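You operate a simulated robot arm through the tools that you are given. There is no shell and no other tool. Be economical: measure what you need, move in short steps, check, and stop when the job is done.

Carry out the task below with a simulated two-armed robot. There is one attempt and no reset: what you move stays moved.

JOB
Tip the flakes out of the short tube into the scrap bin.
Fine: hold the tube while you turn its cap off. Stand it back where it was and cap it. Set down upright: short tube.

The check looks at the end state, three seconds after you hand in, the way a careful person would. Anything else that was tipped, shoved, dropped, spilled or broken makes it a failure. A push-on lid holds only when it is set on centred and level and pressed home; a screw cap is set on level and turned clockwise until tight.

ROBOT AND FRAMES
Two 6-joint arms with two-finger parallel grippers on one trunk, on a base that drives. Base frame: it is fixed to the floor where the robot stands at the start and does not move with it; the origin is under the middle of the robot, x ahead of it, y to its left, z up; the surface under the hand at the start is at about z = 80. Units: cm, degrees, N and s.
The left shoulder is at the start at [6, 18.7, 107.2], the right one opposite. With the tool pointing down near the work surface each hand reaches from about 26 to 62 cm from the robot's upright axis, wherever it stands, measured 20 degrees to its own side. Places, roughly: scrap bin [50, -60, 40]; short tube (6x6x12 cm) [50, 10, 80]; top of the steel table [60, 30, 80]. Payload 1.57 kg a hand.
Tool frame (each hand has its own): the origin (TCP) lies between the finger pads and is the grasp point; the fingertips stand 3 cm ahead of it; z points along the fingers, y is the line along which they close. The gripper opens to 11 cm. The fingers are 2.4 cm wide and 1.2 cm thick; the gripper's body (4.8 by 11.2 cm) begins 7.8 cm behind the TCP.
Orientation is that of the tool frame in the base frame, as a unit quaternion [x, y, z, w]. With the fingers straight down and closing along the base's y, the tool's x points along the base's -x, its y along +y and its z along -z.

CONTROLS
- The arms move only by the tool servo_tool. It takes "left_motion", "right_motion" or both (then of equal length, played together; a hand with none holds still); each is a list of rows, each an object of numbers (a shift or turn left out is 0, a gripper value left out holds the last): "wx", "wy", "wz": the turn, a rotation vector about the tool's x, y, z in degrees; "dx", "dy", "dz": the shift along the tool's x, y, z in cm; "jaw": the closure, from 0 (fully open) to 1 (shut). In form: [{"wx": .., "wy": .., "wz": .., "dx": .., "dy": .., "dz": .., "jaw": ..}, ...]. A call has 1 to 10 rows; each row is the pose to reach, as a shift and turn from the pose commanded when the call began, along the tool's axes at that moment. A row lasts 0.2 s, in which the tool goes at most 5 cm and 8.6 degrees; a call with a longer step from one row to the next is refused whole, and so is a gripper value outside its range. Where a pose cannot be reached the arm comes as near as it can. A force on the tool above 40 N (or 10 N above the force at the start of the call, whichever is more), or a blocked arm, ends the call early, and 0.2 s more pass. Each finger travels about 15.3 cm/s and halts on what it meets, pressing with about 28 N; the grip force reading is that of the motor and also rises with nothing between the fingers. The clock runs only during rows and for 0.2 s after the last one: add rows that repeat a pose to give the fingers time. It gives the time, the measured TCP pose, the force on the tool (base axes), the opening and the grip force at its end, in the units of the frame above (readings bear some noise), with the torque about the TCP (base axes, N m) and any sound that the robot's microphone picked up.
- Cameras (640 x 400 px; columns grow to the right, rows downward): "scene" is now at [1.09, -1.8, 160.95]; the picture's right is [-0.24, -0.97, 0.00], its down [-0.78, 0.19, -0.60] and it looks along [0.58, -0.15, -0.80] (base axes); focal length 295 px, centre (320, 200). "left" rides on the left gripper at [7, -1.6, -14.1] in its tool frame; the picture's right is [0.23, 0.97, 0.00], its down [-0.85, 0.20, -0.48] and it looks along [-0.47, 0.11, 0.88] (tool axes); focal length 222 px, centre (320, 200). "right" rides on the right gripper at [7, 1.6, -14.1] in its tool frame; the picture's right is [-0.23, 0.97, 0.00], its down [-0.86, -0.20, -0.48] and it looks along [-0.47, -0.11, 0.88] (tool axes); focal length 222 px, centre (320, 200). There is no depth. A picture from a camera that has moved, and an enlarged one, comes with that camera's place and axes in the base frame and with its lens.
- snapshot(camera): a new picture of that camera. No time passes.
- move_column(by): slides the trunk up (or, below 0, down) by that many cm; the arms and the scene camera ride with it, the base frame stays. It gives what a move gives, with no picture.
- base_move(legs): drives the robot by 1 to 6 legs, each [ahead, left, turn to the left] in cm, cm and degrees, along the robot's own axes; the way and the turn of a leg run together, so that a leg with both is an arc; at most 150 cm and 180 degrees a leg. The arms and the cameras ride along, it lands a little off, and it stops where it bumps. It gives what a move gives.
- pan_tilt(pan, tilt): turns the head with the scene camera to pan (to the left, within 86 degrees either way) and tilt (down, from -29 to 69), counted from straight ahead of the robot. It gives what a move gives.
- zoom(camera, box): a new picture of the part [left, top, right, bottom] of that camera's present view, enlarged. No time passes.
- finish_job(): hands the job in; it is judged then, once.

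Go step by step. Nothing tells you exact positions but the pictures and the camera data: compare them with the known pose of the tool, close in by small moves and look again before you grip or let go. The budget is 120 turns and 92 pictures, counting those below and the enlarged ones. Unless the task says otherwise, let go and move clear before handing in, and close with one line.

The tools are called after "Emit:" as a command line: name --argument value ..., lists and objects as JSON in quotes. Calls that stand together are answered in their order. servo_tool: Moves the arms, as the interface text tells. Its arguments: {"type":"object","properties":{"left_motion":{"type":"array"},"right_motion":{"type":"array"}},"required":[]} The other tools are called the same way: move_column (by) slides the trunk up or down; base_move (legs) drives the base; pan_tilt (pan, tilt) turns the head that bears the scene camera; snapshot (camera) takes a picture; zoom (camera, box) takes an enlarged picture of a part of a camera's view; finish_job () hands the job in.

At the start:

```text
time: 0.0
left_position: [48.11, 20.25, 117.45]
left_tcp_rot: [0.0, 1.0, 0.0, 0.0]
left_wrist_force: [0.5, 0.1, 0.7]
left_ft_torque: [0.08, -0.03, 0.0]
left_gripper_width: 11.01
left_grip_force: 0.1
right_position: [45.07, -21.72, 117.5]
right_tcp_rot: [0.0, 1.0, -0.001, -0.001]
right_wrist_force: [-0.5, -0.5, 0.1]
right_ft_torque: [-0.02, -0.02, -0.03]
right_gripper_width: 11.02
right_grip_force: 0.1
trunk travel left (down, up): [-70.0, 29.0]
robot x, y, heading: [0.38, -0.18, -0.0]
head pan, tilt: [-14.0, 53.2]
```

scene: 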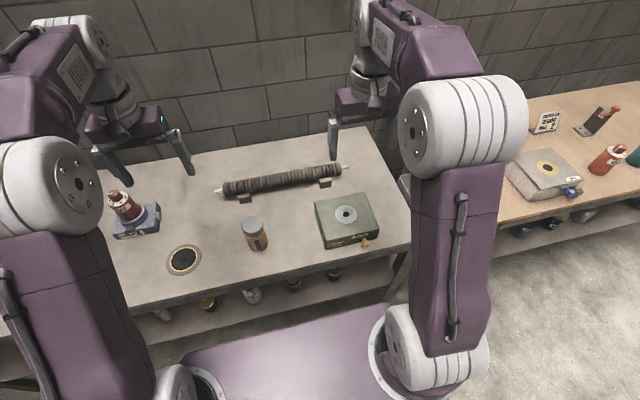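
right: 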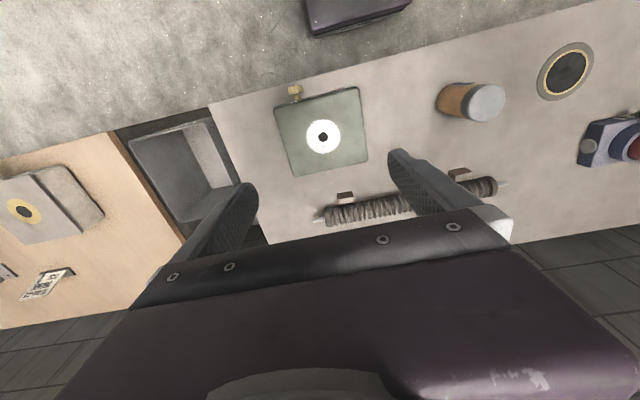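
left: 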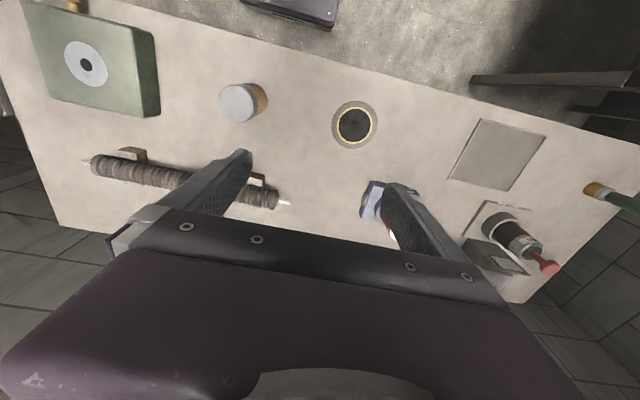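

I see the short tube (amber with a grey cap) near the middle of the steel table, and the bin in the gap between the tables to the right. I'll look closer at both.

Emit:
zoom --camera "scene" --box '[200, 190, 320, 265]'

Emit:
zoom --camera "left" --box '[180, 60, 308, 140]'

Emit:
zoom --camera "right" --box '[100, 80, 356, 240]'

```text
5.33 times, centred on (260, 228) of scene
camera zoom: at [1.09, -1.8, 160.95], right [-0.24, -0.97, 0.0], down [-0.78, 0.19, -0.6], along [0.58, -0.15, -0.8], focal length 1573 px, centre (640, 53)
```

zoom: 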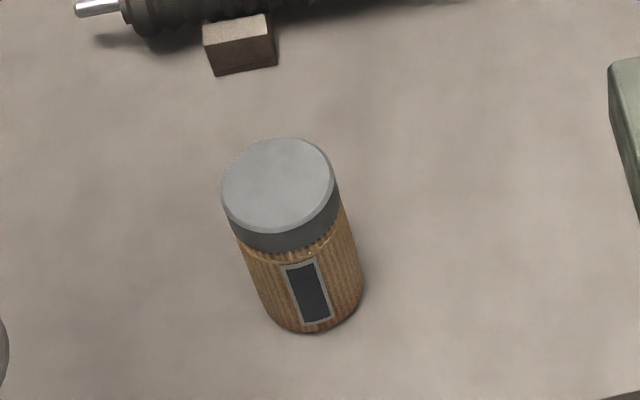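

```text
5.00 times, centred on (244, 100) of left
camera zoom: at [41.2, 18.59, 131.59], right [-0.23, 0.97, 0.0], down [0.85, 0.2, 0.48], along [0.47, 0.11, -0.88], focal length 1111 px, centre (700, 700)
```

zoom: 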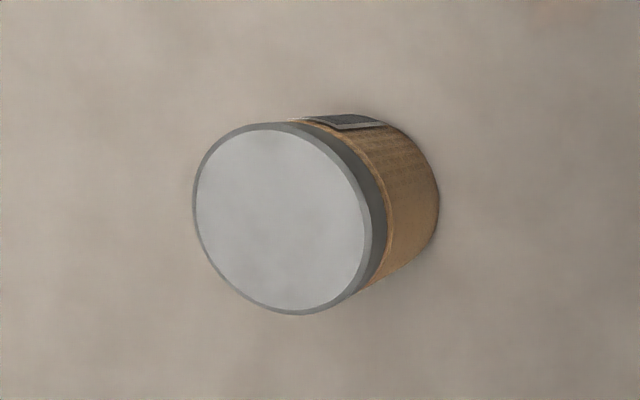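

```text
2.50 times, centred on (228, 160) of right
camera zoom: at [38.07, -20.04, 131.54], right [0.23, 0.97, 0.0], down [0.86, -0.2, 0.48], along [0.47, -0.11, -0.88], focal length 555 px, centre (550, 300)
```

zoom: 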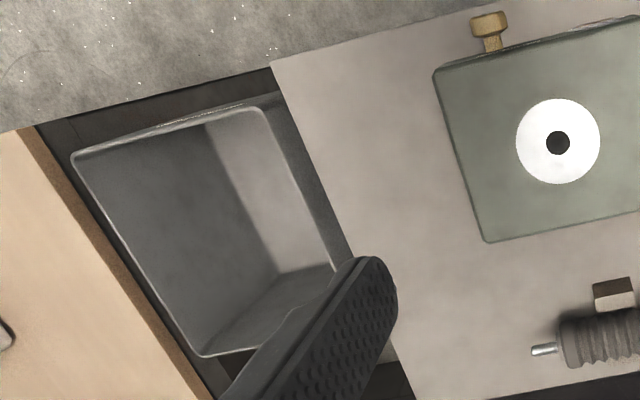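

The tube stands at about [48, 5.9], with its cap top at z about 91.5. The left hand will grip the body from the left, nearly level, and the right hand will turn the cap from above. I start by yawing the left hand while it is still high.

Emit:
servo_tool --left_motion '[{"wz": -8.5, "dy": 1}, {"wz": -17, "dy": 2}, {"wz": -25.5, "dy": 3}, {"wz": -34, "dy": 4}, {"wz": -42.5, "dy": 5}, {"wz": -51, "dy": 6}, {"wz": -59.5, "dy": 6}, {"wz": -68, "dy": 6}, {"wz": -76.5, "dy": 6}, {"wz": -85, "dy": 6}]'

```text
time: 2.2
left_position: [48.11, 26.17, 117.47]
left_tcp_rot: [-0.677, 0.736, 0.0, 0.0]
left_wrist_force: [-0.1, 0.6, 1.4]
left_ft_torque: [0.02, -0.01, 0.03]
left_gripper_width: 11.01
left_grip_force: 0.0
right_position: [45.16, -21.78, 117.44]
right_tcp_rot: [-0.001, 1.0, 0.0, 0.0]
right_wrist_force: [-1.0, 1.0, 0.5]
right_ft_torque: [0.0, -0.03, 0.0]
right_gripper_width: 11.03
right_grip_force: 0.1
trunk travel left (down, up): [-70.0, 29.0]
robot x, y, heading: [0.25, 0.09, -0.0]
head pan, tilt: [-14.0, 53.2]
```

The left hand is yawed. Now I pitch it so the fingers point to the right, about 25 degrees below level.

Emit:
servo_tool --left_motion '[{"wy": 8.2}, {"wy": 16.4}, {"wy": 24.6}, {"wy": 32.8}, {"wy": 41}, {"wy": 49.2}, {"wy": 57.4}, {"wy": 65}, {"wy": 65}]'

Emit:
snapshot --camera "scene"

Emit:
snapshot --camera "left"

```text
time: 4.2
left_position: [46.83, 24.4, 116.48]
left_tcp_rot: [-0.57, 0.621, -0.364, -0.395]
left_wrist_force: [-0.3, 0.5, -0.3]
left_ft_torque: [0.0, -0.02, 0.0]
left_gripper_width: 10.98
left_grip_force: 0.1
left hand out of reach, approached as far as the arm can: row 7, 8, 9
right_position: [45.12, -21.75, 117.43]
right_tcp_rot: [0.0, 1.0, 0.0, 0.0]
right_wrist_force: [-0.1, -0.4, -0.3]
right_ft_torque: [-0.03, -0.02, -0.03]
right_gripper_width: 10.99
right_grip_force: 0.0
trunk travel left (down, up): [-70.0, 29.0]
robot x, y, heading: [0.0, -0.04, 0.2]
head pan, tilt: [-14.0, 53.2]
```

```text
85 pictures are left
camera scene: at [1.1, -1.8, 160.95], right [-0.24, -0.97, 0.0], down [-0.78, 0.19, -0.6], along [0.58, -0.15, -0.8], focal length 295 px, centre (320, 200)
```

scene: 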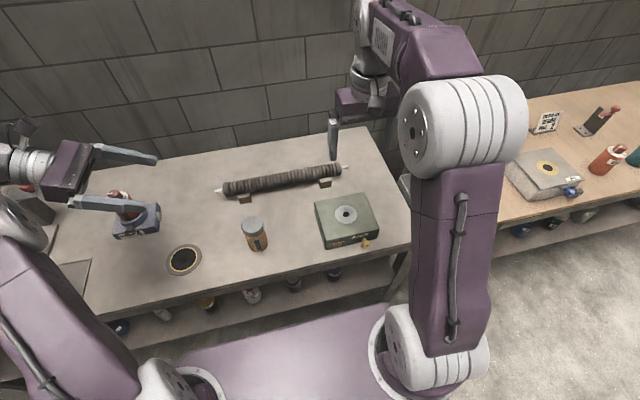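

```text
84 pictures are left
camera left: at [49.37, 34.13, 128.8], right [-0.98, -0.01, 0.2], down [-0.13, 0.81, -0.57], along [-0.16, -0.59, -0.79], focal length 222 px, centre (320, 200)
```

left: 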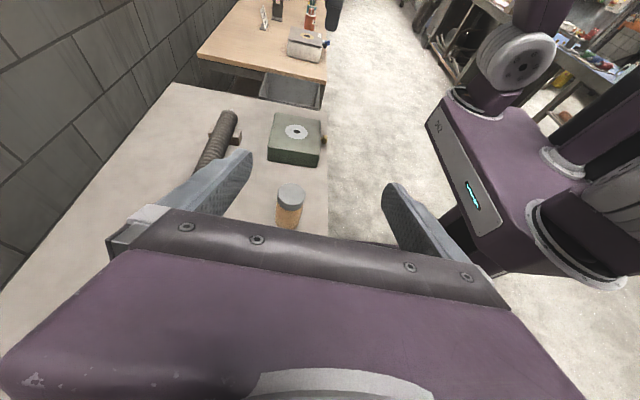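

The orientation is good; the hand was only near its reach limit. I bring it in toward the tube and yaw it a bit so the wrist stays nearer the robot.

Emit:
servo_tool --left_motion '[{"wx": 3, "wz": -1.4, "dx": -1.9, "dy": 0.1, "dz": 2.4}, {"wx": 6, "wz": -2.8, "dx": -3.8, "dy": 0.2, "dz": 4.9}, {"wx": 9, "wz": -4.2, "dx": -5.7, "dy": 0.3, "dz": 7.3}, {"wx": 12, "wz": -5.6, "dx": -7.6, "dy": 0.4, "dz": 9.7}, {"wx": 15, "wz": -7, "dx": -9.5, "dy": 0.4, "dz": 12.2}, {"wx": 18.1, "wz": -8.4, "dx": -11.4, "dy": 0.4, "dz": 14.6}, {"wx": 18.1, "wz": -8.4, "dx": -11.4, "dy": 0.4, "dz": 14.6}]'

Emit:
snapshot --camera "scene"

Emit:
snapshot --camera "left"

```text
time: 5.8
left_position: [45.43, 15.99, 100.07]
left_tcp_rot: [0.669, -0.514, 0.426, 0.327]
left_wrist_force: [-0.6, 0.5, -0.8]
left_ft_torque: [0.04, -0.02, 0.03]
left_gripper_width: 10.98
left_grip_force: 0.0
right_position: [45.0, -21.73, 117.5]
right_tcp_rot: [0.001, 1.0, 0.0, 0.0]
right_wrist_force: [-0.2, 0.1, 1.0]
right_ft_torque: [0.03, 0.0, -0.01]
right_gripper_width: 10.96
right_grip_force: 0.1
trunk travel left (down, up): [-70.0, 29.0]
robot x, y, heading: [-0.1, 0.14, 0.3]
head pan, tilt: [-14.0, 53.2]
```

```text
83 pictures are left
camera scene: at [1.07, -1.8, 160.95], right [-0.24, -0.97, 0.0], down [-0.78, 0.19, -0.6], along [0.58, -0.15, -0.8], focal length 295 px, centre (320, 200)
```

scene: 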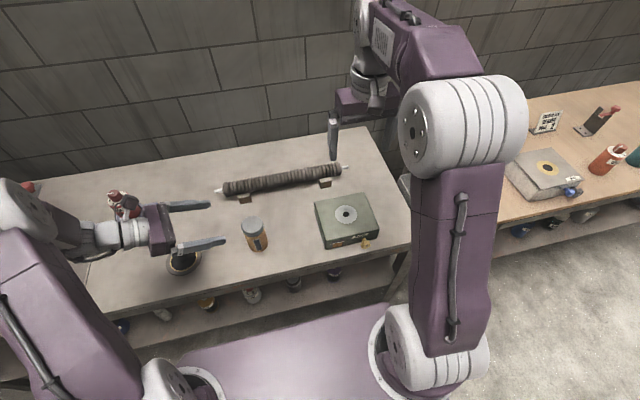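

```text
82 pictures are left
camera left: at [44.56, 25.87, 112.28], right [-0.92, -0.34, 0.2], down [-0.4, 0.72, -0.57], along [0.05, -0.61, -0.79], focal length 222 px, centre (320, 200)
```

left: 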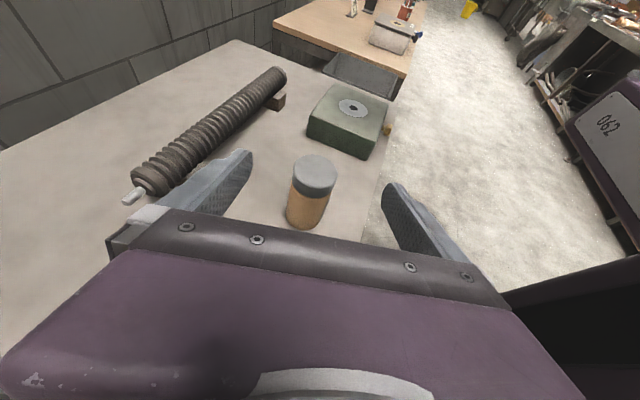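

The tube is straight ahead of the left fingers. I lower the hand to a pre-grasp pose with the tips about 6 cm short of the tube axis.

Emit:
servo_tool --left_motion '[{"dx": -2.3, "dz": 1.8}, {"dx": -4.6, "dz": 3.6}, {"dx": -6.9, "dz": 5.4}, {"dx": -9.28, "dz": 7.3}, {"dx": -9.28, "dz": 7.3}]'

Emit:
snapshot --camera "scene"

Emit:
snapshot --camera "left"

Emit:
snapshot --camera "right"

```text
time: 7.0
left_position: [46.32, 13.4, 88.55]
left_tcp_rot: [0.669, -0.514, 0.426, 0.327]
left_wrist_force: [-0.4, 0.2, -0.8]
left_ft_torque: [-0.01, 0.0, -0.01]
left_gripper_width: 11.0
left_grip_force: 0.1
right_position: [45.03, -21.66, 117.44]
right_tcp_rot: [0.0, 1.0, -0.001, 0.0]
right_wrist_force: [-1.0, 0.0, 0.8]
right_ft_torque: [0.0, -0.02, 0.03]
right_gripper_width: 11.01
right_grip_force: 0.0
trunk travel left (down, up): [-70.0, 29.0]
robot x, y, heading: [0.22, -0.26, 0.0]
head pan, tilt: [-14.0, 53.2]
```

```text
81 pictures are left
camera scene: at [1.03, -1.81, 160.95], right [-0.24, -0.97, 0.0], down [-0.78, 0.19, -0.6], along [0.58, -0.15, -0.8], focal length 295 px, centre (320, 200)
```

scene: 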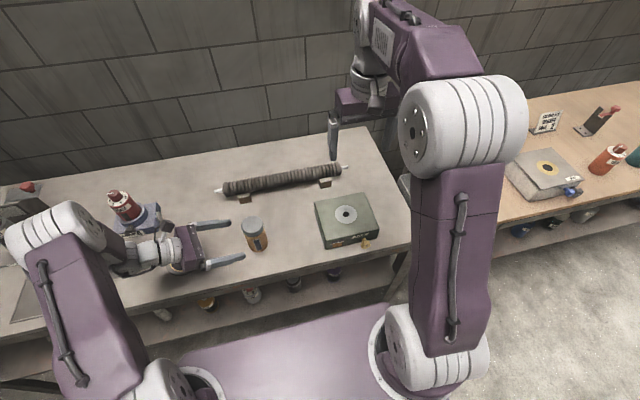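

```text
80 pictures are left
camera left: at [45.47, 23.32, 100.88], right [-0.92, -0.34, 0.2], down [-0.4, 0.72, -0.57], along [0.05, -0.61, -0.79], focal length 222 px, centre (320, 200)
```

left: 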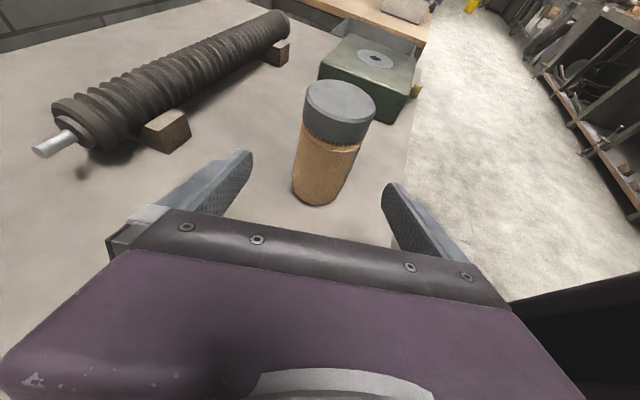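

```text
79 pictures are left
camera right: at [38.02, -20.05, 131.56], right [0.23, 0.97, 0.0], down [0.85, -0.2, 0.48], along [0.47, -0.11, -0.88], focal length 222 px, centre (320, 200)
```

right: 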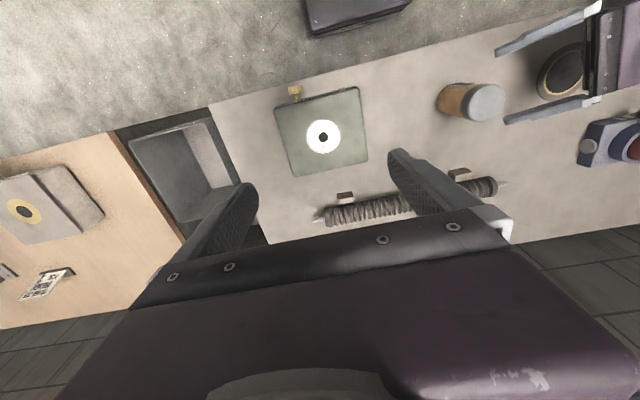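

The tube is lined up between the fingers, about 0.5 cm toward the tool's +y. I advance to it with the jaw still open.

Emit:
servo_tool --left_motion '[{"dy": 0.5, "dz": 2}, {"dy": 0.5, "dz": 4}, {"dy": 0.5, "dz": 6}, {"dy": 0.5, "dz": 7.5}, {"dy": 0.5, "dz": 8.8}, {"dy": 0.5, "dz": 8.8}]'

Emit:
snapshot --camera "left"

Emit:
zoom --camera "scene" --box '[160, 180, 320, 280]'

Emit:
zoom --camera "right" --box '[400, 20, 560, 120]'

```text
time: 8.4
left_position: [47.85, 5.71, 84.66]
left_tcp_rot: [0.669, -0.515, 0.426, 0.327]
left_wrist_force: [0.7, 0.6, -0.2]
left_ft_torque: [0.01, -0.02, 0.0]
left_gripper_width: 11.0
left_grip_force: 0.1
right_position: [44.97, -21.62, 117.53]
right_tcp_rot: [-0.001, 1.0, 0.0, 0.0]
right_wrist_force: [0.5, 0.3, 0.2]
right_ft_torque: [0.03, -0.01, 0.0]
right_gripper_width: 11.01
right_grip_force: 0.0
trunk travel left (down, up): [-70.0, 29.0]
robot x, y, heading: [0.2, 0.01, -0.1]
head pan, tilt: [-14.0, 53.2]
```

```text
78 pictures are left
camera left: at [46.99, 15.67, 97.06], right [-0.92, -0.34, 0.2], down [-0.4, 0.72, -0.57], along [0.05, -0.61, -0.79], focal length 222 px, centre (320, 200)
```

left: 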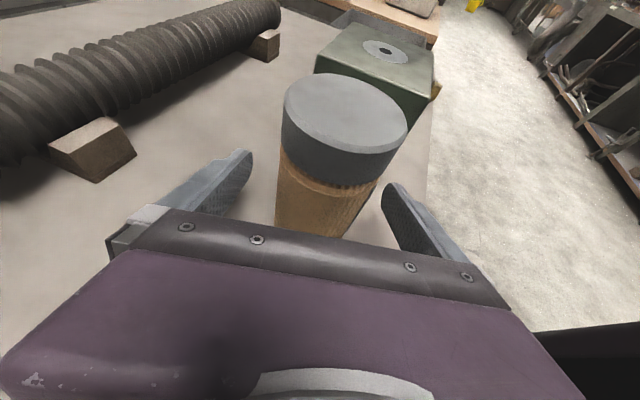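

```text
4.00 times, centred on (240, 230) of scene
camera zoom: at [1.08, -1.78, 160.95], right [-0.24, -0.97, 0.0], down [-0.78, 0.19, -0.6], along [0.58, -0.15, -0.8], focal length 1179 px, centre (640, 80)
```

zoom: 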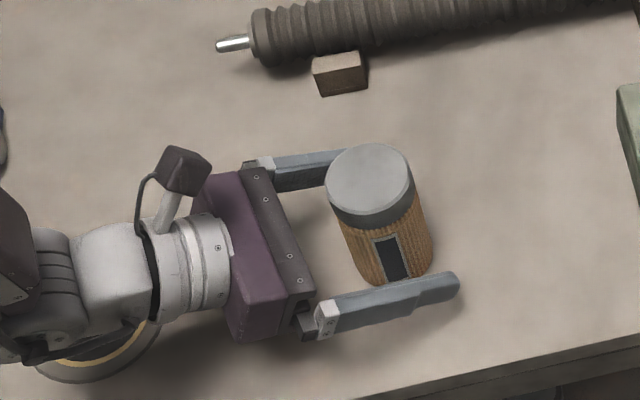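

```text
4.00 times, centred on (480, 70) of right
camera zoom: at [38.06, -20.02, 131.55], right [0.23, 0.97, 0.0], down [0.86, -0.2, 0.48], along [0.47, -0.11, -0.88], focal length 888 px, centre (-320, 720)
```

zoom: 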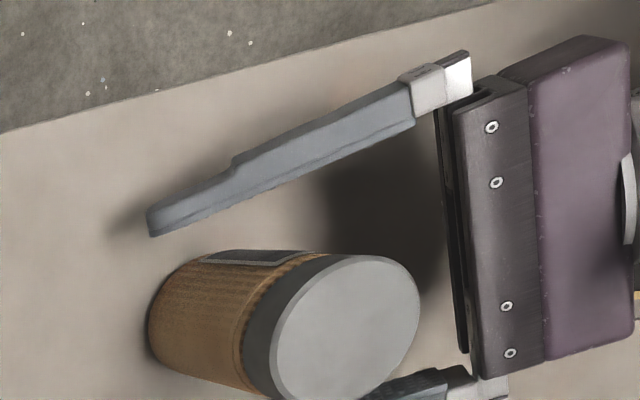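

The tube sits centred between the pads. I close the left jaw gently.

Emit:
servo_tool --left_motion '[{"jaw": 0.15}, {"jaw": 0.25}, {"jaw": 0.35}, {"jaw": 0.4}, {"jaw": 0.45}, {"jaw": 0.5}, {"jaw": 0.6}, {"jaw": 0.7}]'

Emit:
snapshot --camera "left"

Emit:
zoom --camera "scene" --box '[160, 180, 320, 280]'

```text
time: 10.2
left_position: [47.81, 5.7, 84.76]
left_tcp_rot: [0.669, -0.514, 0.426, 0.327]
left_wrist_force: [0.0, 0.5, 0.4]
left_ft_torque: [0.0, 0.01, -0.04]
left_gripper_width: 5.56
left_grip_force: 28.0
right_position: [45.03, -21.59, 117.52]
right_tcp_rot: [0.0, 1.0, 0.0, 0.0]
right_wrist_force: [0.0, 0.7, -0.9]
right_ft_torque: [0.03, 0.01, -0.04]
right_gripper_width: 11.04
right_grip_force: 0.0
trunk travel left (down, up): [-70.0, 29.0]
robot x, y, heading: [-0.01, 0.07, 0.0]
head pan, tilt: [-14.0, 53.2]
```

```text
75 pictures are left
camera left: at [46.99, 15.67, 97.08], right [-0.92, -0.34, 0.2], down [-0.4, 0.72, -0.57], along [0.05, -0.61, -0.79], focal length 222 px, centre (320, 200)
```

left: 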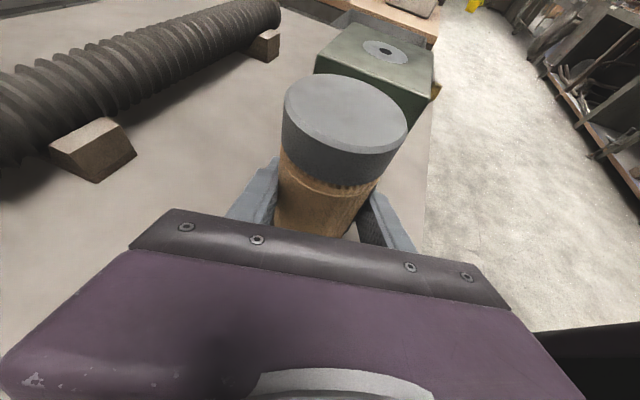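

```text
4.00 times, centred on (240, 230) of scene
camera zoom: at [1.09, -1.8, 160.95], right [-0.24, -0.97, 0.0], down [-0.78, 0.19, -0.6], along [0.58, -0.15, -0.8], focal length 1179 px, centre (640, 80)
```

zoom: 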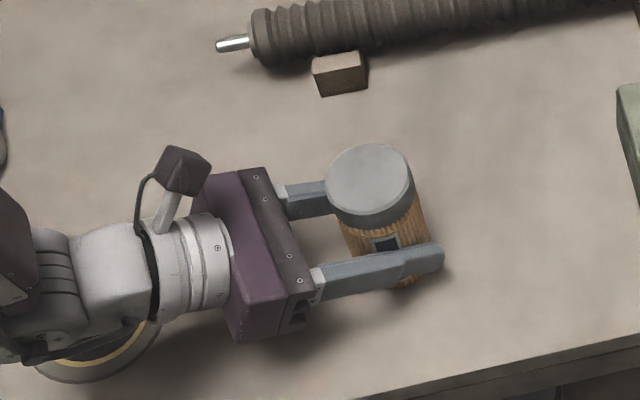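

The left hand holds the tube (5.56 cm wide) and it did not shift. Now the right hand goes over the cap.

Emit:
servo_tool --right_motion '[{"dx": -0.5, "dy": 4.5, "jaw": 0.2}, {"dx": -1, "dy": 9}, {"dx": -1.5, "dy": 13.5}, {"dx": -2, "dy": 18}, {"dx": -2.5, "dy": 22.5}, {"dx": -3, "dy": 27.3}, {"dx": -3, "dy": 27.3, "dz": 4}, {"dx": -3, "dy": 27.3, "dz": 8}, {"dx": -3, "dy": 27.3, "dz": 12}, {"dx": -3, "dy": 27.3, "dz": 16}]'

Emit:
snapshot --camera "right"

Emit:
snapshot --camera "scene"

Emit:
snapshot --camera "left"

```text
time: 12.4
left_position: [47.97, 5.76, 84.99]
left_tcp_rot: [0.669, -0.514, 0.426, 0.327]
left_wrist_force: [0.1, -0.3, 0.6]
left_ft_torque: [-0.04, 0.03, 0.0]
left_gripper_width: 5.59
left_grip_force: 28.1
right_position: [48.24, 5.58, 101.41]
right_tcp_rot: [0.0, 1.0, 0.0, 0.0]
right_wrist_force: [-0.5, 0.6, 0.7]
right_ft_torque: [0.02, 0.01, -0.03]
right_gripper_width: 8.8
right_grip_force: 0.0
right hand out of reach, approached as far as the arm can: row 6
trunk travel left (down, up): [-70.0, 29.0]
robot x, y, heading: [0.18, -0.12, -0.1]
head pan, tilt: [-14.0, 53.2]
```

```text
73 pictures are left
camera right: at [41.18, 7.28, 115.49], right [0.23, 0.97, 0.0], down [0.85, -0.2, 0.48], along [0.47, -0.11, -0.88], focal length 222 px, centre (320, 200)
```

right: 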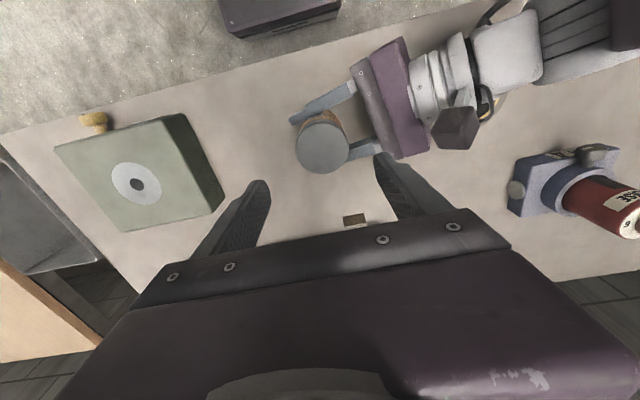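

```text
72 pictures are left
camera scene: at [1.12, -1.78, 160.96], right [-0.24, -0.97, 0.0], down [-0.78, 0.19, -0.6], along [0.58, -0.15, -0.8], focal length 295 px, centre (320, 200)
```

scene: 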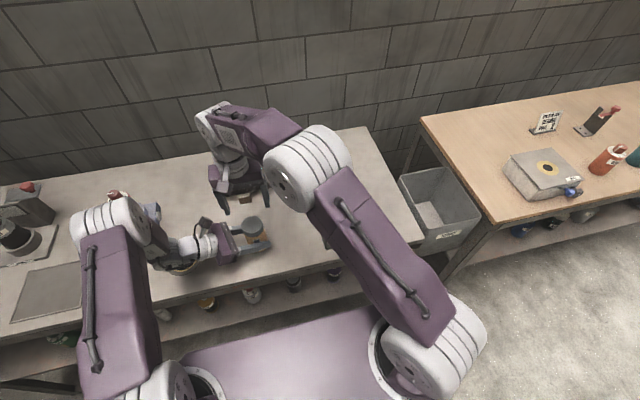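

```text
71 pictures are left
camera left: at [47.0, 15.68, 97.08], right [-0.92, -0.34, 0.21], down [-0.4, 0.72, -0.57], along [0.05, -0.61, -0.79], focal length 222 px, centre (320, 200)
```

left: 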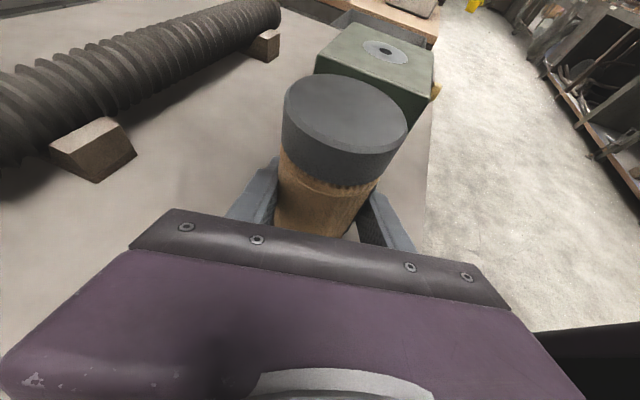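

The right hand is over the cap. I turn it clockwise first to gain unscrewing range, then measure the cap position.

Emit:
servo_tool --right_motion '[{"wz": 8.5, "jaw": 0.25}, {"wz": 17}, {"wz": 25.5}, {"wz": 34}, {"wz": 42.5}, {"wz": 51}, {"wz": 51}]'

Emit:
zoom --camera "right" --box '[240, 90, 400, 190]'

Emit:
zoom --camera "left" --box '[240, 20, 432, 140]'

```text
time: 14.0
left_position: [47.77, 5.75, 84.84]
left_tcp_rot: [0.668, -0.513, 0.427, 0.327]
left_wrist_force: [0.3, 0.5, 1.7]
left_ft_torque: [0.02, 0.04, 0.0]
left_gripper_width: 5.59
left_grip_force: 27.7
right_position: [47.97, 5.61, 101.43]
right_tcp_rot: [0.431, 0.902, -0.001, 0.0]
right_wrist_force: [-1.2, -0.4, 0.3]
right_ft_torque: [0.01, -0.01, -0.01]
right_gripper_width: 8.26
right_grip_force: 0.0
trunk travel left (down, up): [-70.0, 29.0]
robot x, y, heading: [-0.26, 0.26, -0.3]
head pan, tilt: [-14.0, 53.2]
```

```text
4.00 times, centred on (320, 140) of right
camera zoom: at [44.92, 12.12, 115.53], right [0.9, 0.43, 0.0], down [0.38, -0.79, 0.48], along [0.21, -0.43, -0.88], focal length 888 px, centre (320, 440)
```

zoom: 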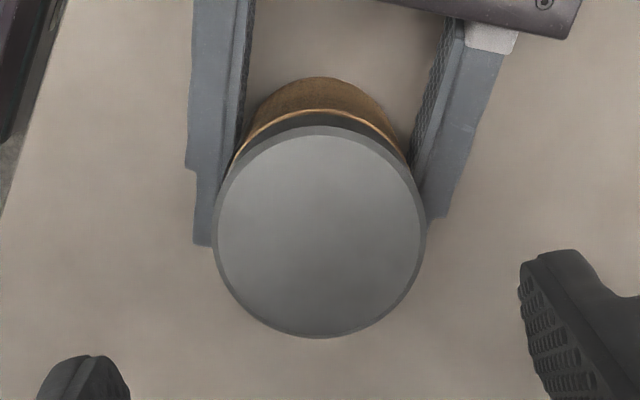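

```text
3.33 times, centred on (336, 80) of left
camera zoom: at [46.99, 15.68, 97.08], right [-0.92, -0.34, 0.2], down [-0.4, 0.72, -0.57], along [0.05, -0.61, -0.79], focal length 740 px, centre (267, 600)
```

zoom: 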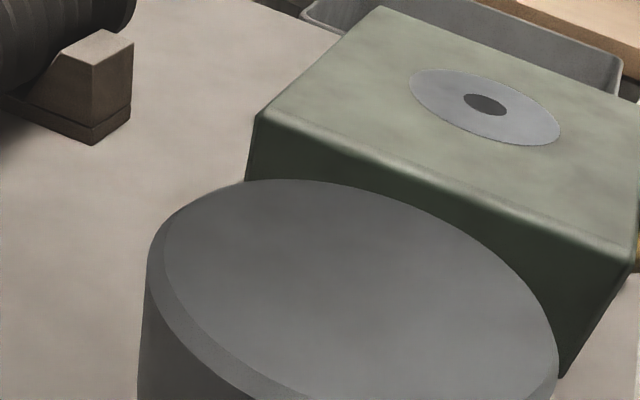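

The cap is at about [47.7, 6.0], spanning z from 89.2 to 91.3. I lower the right fingers around it.

Emit:
servo_tool --right_motion '[{"dx": 0.45, "dz": 2}, {"dx": 0.45, "dz": 4}, {"dx": 0.45, "dz": 6}, {"dx": 0.45, "dz": 7.5}, {"dx": 0.45, "dz": 8.8}, {"dx": 0.45, "dz": 8.8}]'

Emit:
snapshot --camera "right"

Emit:
snapshot --camera "left"

```text
time: 15.4
left_position: [47.83, 5.68, 84.84]
left_tcp_rot: [0.668, -0.514, 0.426, 0.328]
left_wrist_force: [0.9, -0.3, 1.2]
left_ft_torque: [-0.01, 0.08, 0.02]
left_gripper_width: 5.55
left_grip_force: 28.0
right_position: [47.83, 5.96, 92.68]
right_tcp_rot: [0.43, 0.903, 0.0, -0.001]
right_wrist_force: [0.3, 0.2, -0.6]
right_ft_torque: [0.0, 0.0, -0.03]
right_gripper_width: 8.22
right_grip_force: 0.1
trunk travel left (down, up): [-70.0, 29.0]
robot x, y, heading: [-0.14, 0.18, -0.1]
head pan, tilt: [-14.0, 53.2]
```

```text
68 pictures are left
camera right: at [44.64, 12.47, 106.72], right [0.9, 0.44, 0.0], down [0.38, -0.79, 0.48], along [0.21, -0.43, -0.88], focal length 222 px, centre (320, 200)
```

right: 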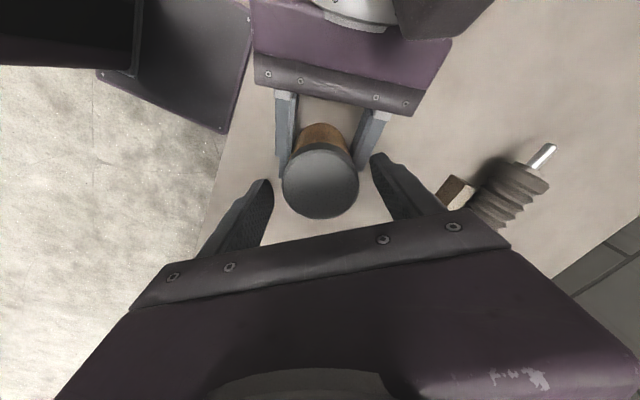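

```text
67 pictures are left
camera left: at [46.98, 15.67, 97.08], right [-0.92, -0.34, 0.2], down [-0.4, 0.72, -0.57], along [0.05, -0.61, -0.79], focal length 222 px, centre (320, 200)
```

left: 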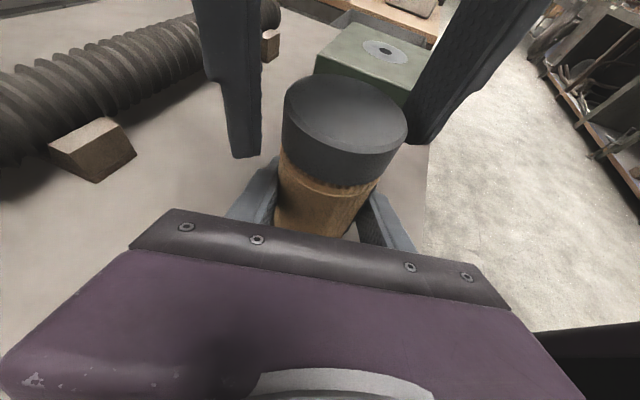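

The fingertips bracket the cap. I close the right jaw.

Emit:
servo_tool --right_motion '[{"jaw": 0.32}, {"jaw": 0.38}, {"jaw": 0.43}, {"jaw": 0.48}, {"jaw": 0.55}, {"jaw": 0.65}, {"jaw": 0.7}]'

Emit:
snapshot --camera "left"

```text
time: 17.0
left_position: [47.89, 5.66, 84.72]
left_tcp_rot: [0.668, -0.515, 0.426, 0.327]
left_wrist_force: [-3.3, -3.2, 1.0]
left_ft_torque: [0.1, -0.13, 0.04]
left_gripper_width: 5.57
left_grip_force: 28.2
right_position: [47.81, 6.0, 92.75]
right_tcp_rot: [0.431, 0.902, 0.001, 0.001]
right_wrist_force: [3.6, 2.1, -1.4]
right_ft_torque: [0.03, -0.05, 0.01]
right_gripper_width: 5.92
right_grip_force: 28.5
trunk travel left (down, up): [-70.0, 29.0]
robot x, y, heading: [0.37, 0.06, -0.0]
head pan, tilt: [-14.0, 53.2]
```

```text
66 pictures are left
camera left: at [46.98, 15.67, 97.07], right [-0.92, -0.34, 0.21], down [-0.4, 0.72, -0.57], along [0.05, -0.61, -0.79], focal length 222 px, centre (320, 200)
```

left: 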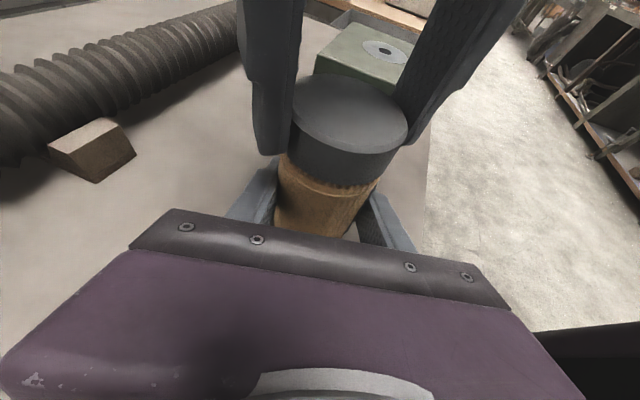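

The cap is gripped (5.9 cm wide). I start turning it counter-clockwise and watch the torque and forces.

Emit:
servo_tool --right_motion '[{"wz": -6}, {"wz": -12}, {"wz": -18}, {"wz": -24}, {"wz": -30}, {"wz": -36}]'

Emit:
snapshot --camera "left"

```text
time: 18.4
left_position: [47.75, 5.74, 84.83]
left_tcp_rot: [0.668, -0.515, 0.426, 0.327]
left_wrist_force: [-5.0, -3.9, 1.6]
left_ft_torque: [0.08, -0.2, 0.04]
left_gripper_width: 5.58
left_grip_force: 27.8
right_position: [47.75, 5.88, 92.78]
right_tcp_rot: [0.13, 0.992, 0.0, 0.0]
right_wrist_force: [6.3, 3.4, 1.6]
right_ft_torque: [0.07, -0.16, 0.0]
right_gripper_width: 5.95
right_grip_force: 27.6
trunk travel left (down, up): [-70.0, 29.0]
robot x, y, heading: [-0.14, -0.05, 0.2]
head pan, tilt: [-14.0, 53.2]
```

```text
65 pictures are left
camera left: at [46.97, 15.67, 97.07], right [-0.92, -0.34, 0.21], down [-0.4, 0.72, -0.57], along [0.05, -0.61, -0.79], focal length 222 px, centre (320, 200)
```

left: 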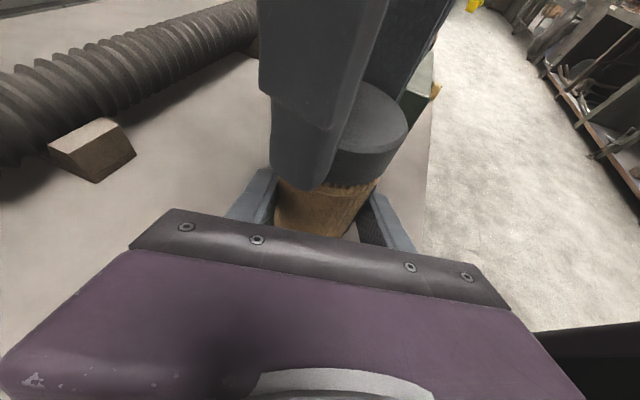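

It turns freely with almost no torque. I keep turning with a small recentring and watch for vertical force.

Emit:
servo_tool --right_motion '[{"wz": -8, "dx": -0.1, "dy": 0.1}, {"wz": -16, "dx": -0.1, "dy": 0.1}, {"wz": -24, "dx": -0.1, "dy": 0.1}, {"wz": -32, "dx": -0.1, "dy": 0.1}, {"wz": -40, "dx": -0.1, "dy": 0.1, "dz": -0.05}, {"wz": -48, "dx": -0.1, "dy": 0.1, "dz": -0.05}, {"wz": -56, "dx": -0.1, "dy": 0.1, "dz": -0.05}, {"wz": -64, "dx": -0.1, "dy": 0.1, "dz": -0.1}, {"wz": -72, "dx": -0.1, "dy": 0.1, "dz": -0.1}, {"wz": -80, "dx": -0.1, "dy": 0.1, "dz": -0.1}]'

Emit:
snapshot --camera "left"

```text
time: 20.6
left_position: [47.88, 5.61, 84.85]
left_tcp_rot: [0.668, -0.514, 0.427, 0.328]
left_wrist_force: [9.3, 4.2, -3.7]
left_ft_torque: [-0.18, 0.46, 0.08]
left_gripper_width: 5.57
left_grip_force: 27.1
right_position: [47.94, 6.01, 92.77]
right_tcp_rot: [-0.539, 0.842, 0.001, 0.0]
right_wrist_force: [-9.2, -4.8, 3.1]
right_ft_torque: [-0.16, 0.23, -0.12]
right_gripper_width: 5.94
right_grip_force: 28.6
trunk travel left (down, up): [-70.0, 29.0]
robot x, y, heading: [-0.2, 0.25, 0.1]
head pan, tilt: [-14.0, 53.2]
```

```text
64 pictures are left
camera left: at [47.03, 15.67, 97.1], right [-0.92, -0.34, 0.2], down [-0.4, 0.72, -0.57], along [0.05, -0.61, -0.79], focal length 222 px, centre (320, 200)
```

left: 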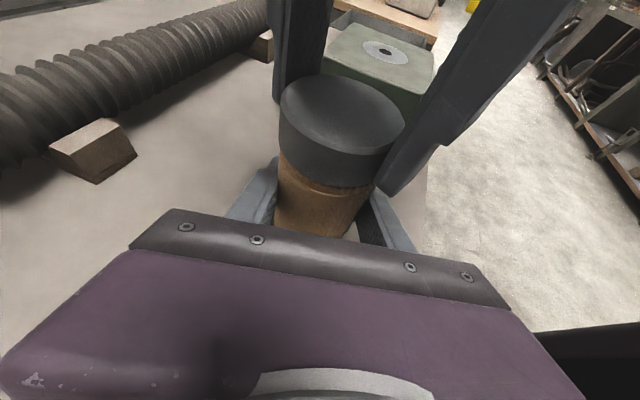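

I have turned about 116 degrees so far. I correct the centring and keep going.

Emit:
servo_tool --right_motion '[{"wz": -8, "dx": 0.06, "dy": 0.05}, {"wz": -16, "dx": 0.06, "dy": 0.05}, {"wz": -24, "dx": 0.06, "dy": 0.05}, {"wz": -32, "dx": 0.06, "dy": 0.05}, {"wz": -40, "dx": 0.06, "dy": 0.05}, {"wz": -48, "dx": 0.06, "dy": 0.05}, {"wz": -56, "dx": 0.06, "dy": 0.05, "dz": -0.05}, {"wz": -64, "dx": 0.06, "dy": 0.05, "dz": -0.1}, {"wz": -72, "dx": 0.06, "dy": 0.05, "dz": -0.1}, {"wz": -80, "dx": 0.06, "dy": 0.05, "dz": -0.1}]'

Emit:
snapshot --camera "left"

```text
time: 22.8
left_position: [47.88, 5.85, 84.75]
left_tcp_rot: [0.669, -0.514, 0.427, 0.327]
left_wrist_force: [0.2, 7.0, 3.5]
left_ft_torque: [-0.21, 0.03, 0.05]
left_gripper_width: 5.59
left_grip_force: 28.0
right_position: [47.81, 5.96, 92.94]
right_tcp_rot: [0.954, -0.3, 0.0, -0.001]
right_wrist_force: [-0.1, -7.2, 0.9]
right_ft_torque: [-0.17, 0.02, -0.09]
right_gripper_width: 5.92
right_grip_force: 27.8
trunk travel left (down, up): [-70.0, 29.0]
robot x, y, heading: [0.16, -0.01, -0.0]
head pan, tilt: [-14.0, 53.2]
```

```text
63 pictures are left
camera left: at [46.97, 15.67, 97.09], right [-0.92, -0.34, 0.2], down [-0.4, 0.72, -0.57], along [0.05, -0.61, -0.79], focal length 222 px, centre (320, 200)
```

left: 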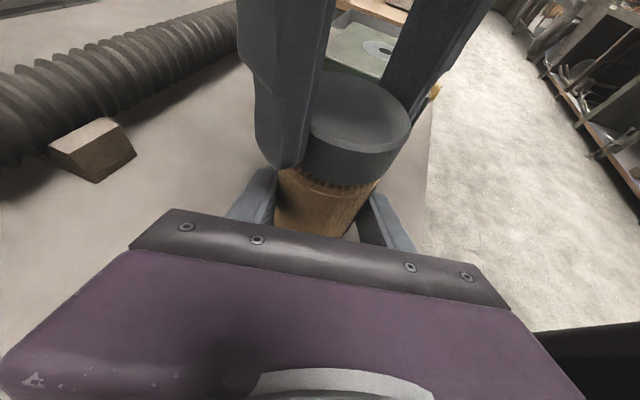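

It has turned 196 degrees and still moves freely. I turn it further with a tiny lift.

Emit:
servo_tool --right_motion '[{"wz": -8, "dy": 0.05}, {"wz": -16, "dy": 0.05}, {"wz": -24, "dy": 0.05}, {"wz": -32, "dy": 0.05}, {"wz": -40, "dy": 0.05}, {"wz": -48, "dy": 0.05}, {"wz": -56, "dy": 0.05, "dz": -0.05}, {"wz": -64, "dy": 0.05, "dz": -0.1}, {"wz": -72, "dy": 0.05, "dz": -0.1}, {"wz": -80, "dy": 0.05, "dz": -0.1}]'

Emit:
zoom --camera "left" --box '[220, 40, 460, 190]'

```text
time: 24.7
left_position: [47.56, 5.68, 84.7]
left_tcp_rot: [0.669, -0.515, 0.424, 0.328]
left_wrist_force: [-5.2, 5.3, 5.4]
left_ft_torque: [0.14, 0.0, -0.12]
left_gripper_width: 5.77
left_grip_force: 27.9
right_position: [46.8, 7.58, 93.15]
right_tcp_rot: [0.971, 0.238, 0.011, 0.013]
right_wrist_force: [2.2, -3.9, 2.7]
right_ft_torque: [-0.18, 0.02, 0.18]
right_gripper_width: 5.92
right_grip_force: 28.1
right hand out of reach, approached as far as the arm can: row 8, 9
trunk travel left (down, up): [-70.0, 29.0]
robot x, y, heading: [-0.19, -0.5, -0.4]
head pan, tilt: [-14.0, 53.2]
stopped in row 9 (right hand): the force on the tool passed its limit at 48 N (the readings are from after the stop); the commanded pose is now the measured one
```

```text
2.67 times, centred on (340, 115) of left
camera zoom: at [46.72, 15.77, 96.97], right [-0.92, -0.34, 0.21], down [-0.4, 0.72, -0.57], along [0.05, -0.61, -0.79], focal length 592 px, centre (267, 427)
```

zoom: 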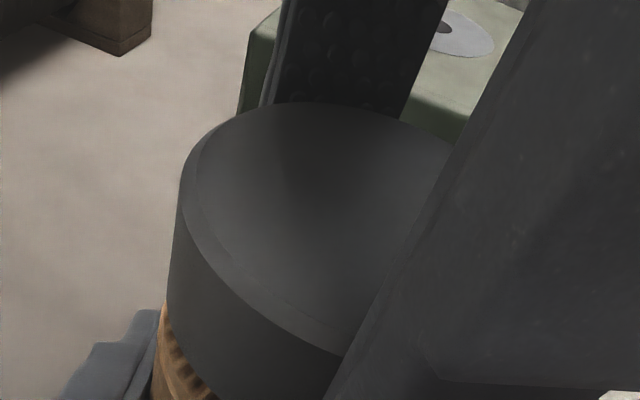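

The right arm hit its yaw limit and slid sideways about 1.8 cm. I check what happened before moving anything.

Emit:
snapshot --camera "left"

Emit:
zoom --camera "scene" --box '[160, 160, 320, 260]'

Emit:
snapshot --camera "right"

```text
61 pictures are left
camera left: at [46.72, 15.77, 96.97], right [-0.92, -0.34, 0.21], down [-0.4, 0.72, -0.57], along [0.05, -0.61, -0.79], focal length 222 px, centre (320, 200)
```

left: 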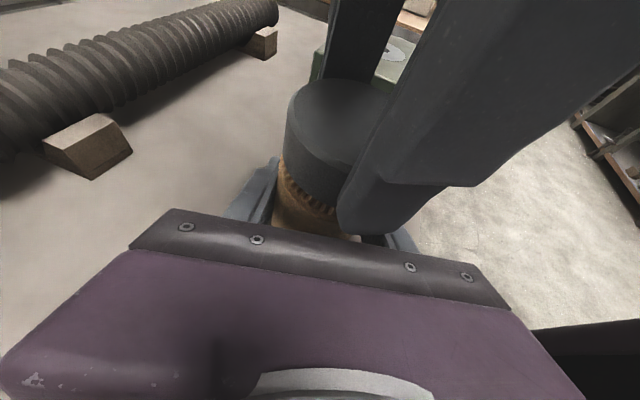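

```text
4.00 times, centred on (240, 210) of scene
camera zoom: at [0.96, -1.72, 160.95], right [-0.24, -0.97, 0.0], down [-0.78, 0.19, -0.6], along [0.58, -0.15, -0.8], focal length 1179 px, centre (640, 160)
```

zoom: 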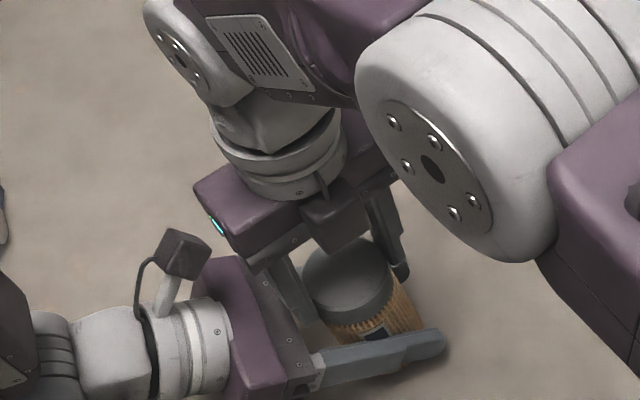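

```text
59 pictures are left
camera right: at [53.23, 9.71, 107.36], right [0.25, -0.97, 0.03], down [-0.86, -0.21, 0.46], along [-0.44, -0.14, -0.89], focal length 222 px, centre (320, 200)
```

right: 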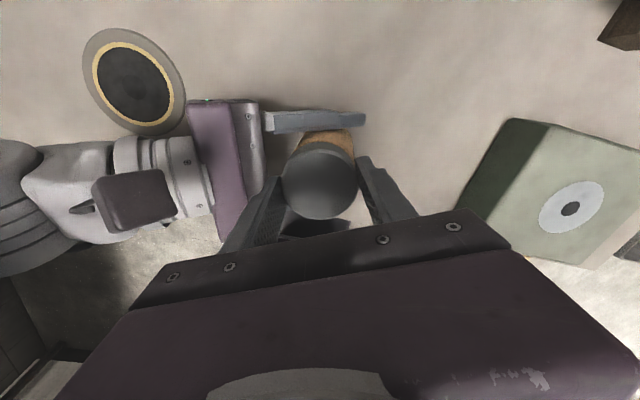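

The tube seems to have been dragged a little askew in the left grip, but the cap is still on. I move the right hand back over the tube's original axis, backing the yaw off by 20 degrees.

Emit:
servo_tool --right_motion '[{"wz": 5, "wx": 0.4, "wy": -0.2, "dx": 0.04, "dy": 0.5}, {"wz": 10, "wx": 0.8, "wy": -0.4, "dx": 0.08, "dy": 1.0}, {"wz": 15, "wx": 1.3, "wy": -0.6, "dx": 0.12, "dy": 1.45}, {"wz": 20, "wx": 1.75, "wy": -0.87, "dx": 0.15, "dy": 1.85}, {"wz": 20, "wx": 1.75, "wy": -0.87, "dx": 0.15, "dy": 1.85}]'

Emit:
snapshot --camera "left"

Emit:
zoom --camera "scene" --box '[160, 160, 320, 260]'

```text
time: 25.9
left_position: [47.64, 5.76, 84.64]
left_tcp_rot: [0.669, -0.514, 0.424, 0.328]
left_wrist_force: [10.3, -9.0, -2.9]
left_ft_torque: [0.46, 0.61, -0.28]
left_gripper_width: 5.58
left_grip_force: 28.6
right_position: [47.83, 6.0, 93.18]
right_tcp_rot: [0.998, 0.065, 0.001, -0.002]
right_wrist_force: [-10.7, 8.7, 0.8]
right_ft_torque: [0.24, 0.29, 0.25]
right_gripper_width: 5.95
right_grip_force: 28.7
trunk travel left (down, up): [-70.0, 29.0]
robot x, y, heading: [0.03, -0.04, -0.0]
head pan, tilt: [-14.0, 53.2]
```

```text
58 pictures are left
camera left: at [46.85, 15.72, 96.94], right [-0.92, -0.34, 0.21], down [-0.4, 0.72, -0.57], along [0.05, -0.61, -0.79], focal length 222 px, centre (320, 200)
```

left: 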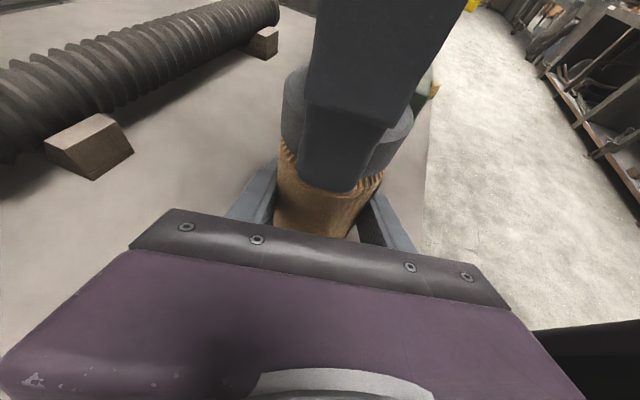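

```text
4.00 times, centred on (240, 210) of scene
camera zoom: at [1.11, -1.78, 160.95], right [-0.24, -0.97, 0.0], down [-0.78, 0.19, -0.6], along [0.58, -0.15, -0.8], focal length 1179 px, centre (640, 160)
```

zoom: 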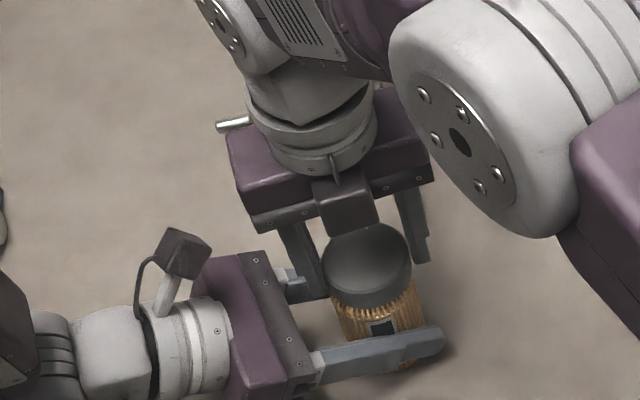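

The tube looks upright again with the cap riding higher on its thread. I open the right hand and lift clear to inspect before regripping.

Emit:
servo_tool --right_motion '[{"jaw": 0.4}, {"jaw": 0.3}, {"jaw": 0.22}, {"jaw": 0.22}, {"jaw": 0.22, "dz": -3}, {"jaw": 0.22, "dz": -7}, {"jaw": 0.22, "dz": -9}]'

Emit:
zoom --camera "left" --box '[220, 50, 460, 250]'

Emit:
zoom --camera "scene" --box '[180, 180, 308, 260]'

Emit:
snapshot --camera "right"

```text
time: 27.5
left_position: [47.62, 5.72, 84.63]
left_tcp_rot: [0.669, -0.514, 0.424, 0.328]
left_wrist_force: [-0.3, -0.1, -0.6]
left_ft_torque: [-0.01, 0.02, 0.01]
left_gripper_width: 5.54
left_grip_force: 27.6
right_position: [47.92, 6.03, 102.15]
right_tcp_rot: [0.998, 0.066, 0.002, -0.003]
right_wrist_force: [0.4, 0.3, 0.0]
right_ft_torque: [-0.02, -0.01, -0.04]
right_gripper_width: 8.56
right_grip_force: 0.0
trunk travel left (down, up): [-70.0, 29.0]
robot x, y, heading: [-0.16, -0.08, 0.1]
head pan, tilt: [-14.0, 53.2]
```

```text
2.00 times, centred on (340, 150) of left
camera zoom: at [46.82, 15.7, 96.92], right [-0.92, -0.34, 0.21], down [-0.4, 0.72, -0.57], along [0.04, -0.61, -0.79], focal length 444 px, centre (280, 300)
```

zoom: 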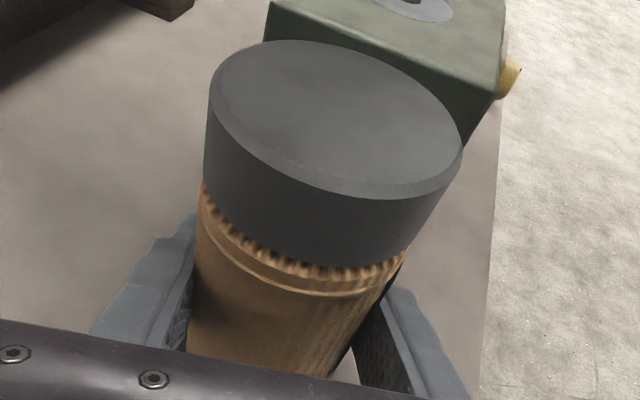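

```text
5.00 times, centred on (244, 220) of scene
camera zoom: at [1.12, -1.8, 160.95], right [-0.24, -0.97, 0.0], down [-0.78, 0.19, -0.6], along [0.58, -0.15, -0.8], focal length 1474 px, centre (700, 100)
```

zoom: 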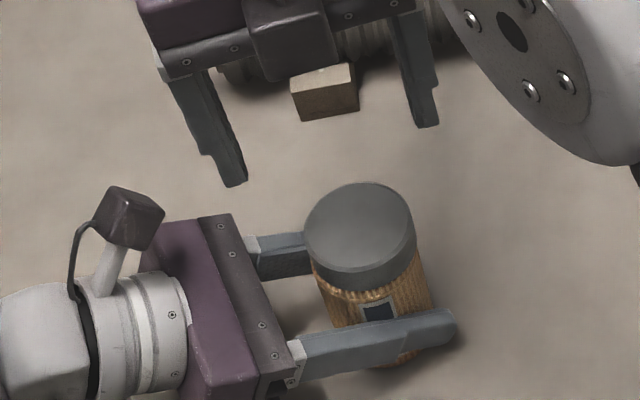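

```text
54 pictures are left
camera right: at [54.88, 5.22, 116.19], right [-0.1, -1.0, -0.01], down [-0.88, 0.08, 0.48], along [-0.47, 0.05, -0.88], focal length 222 px, centre (320, 200)
```

right: 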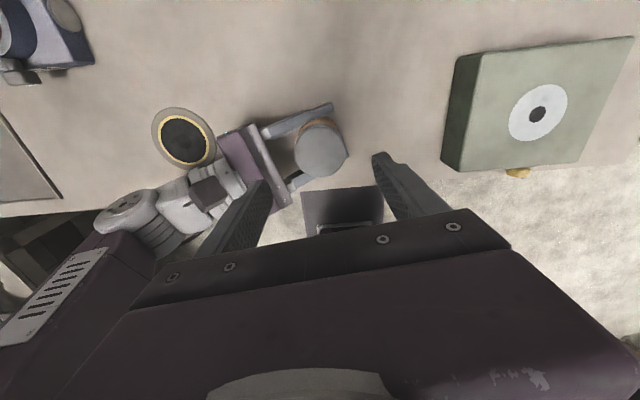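

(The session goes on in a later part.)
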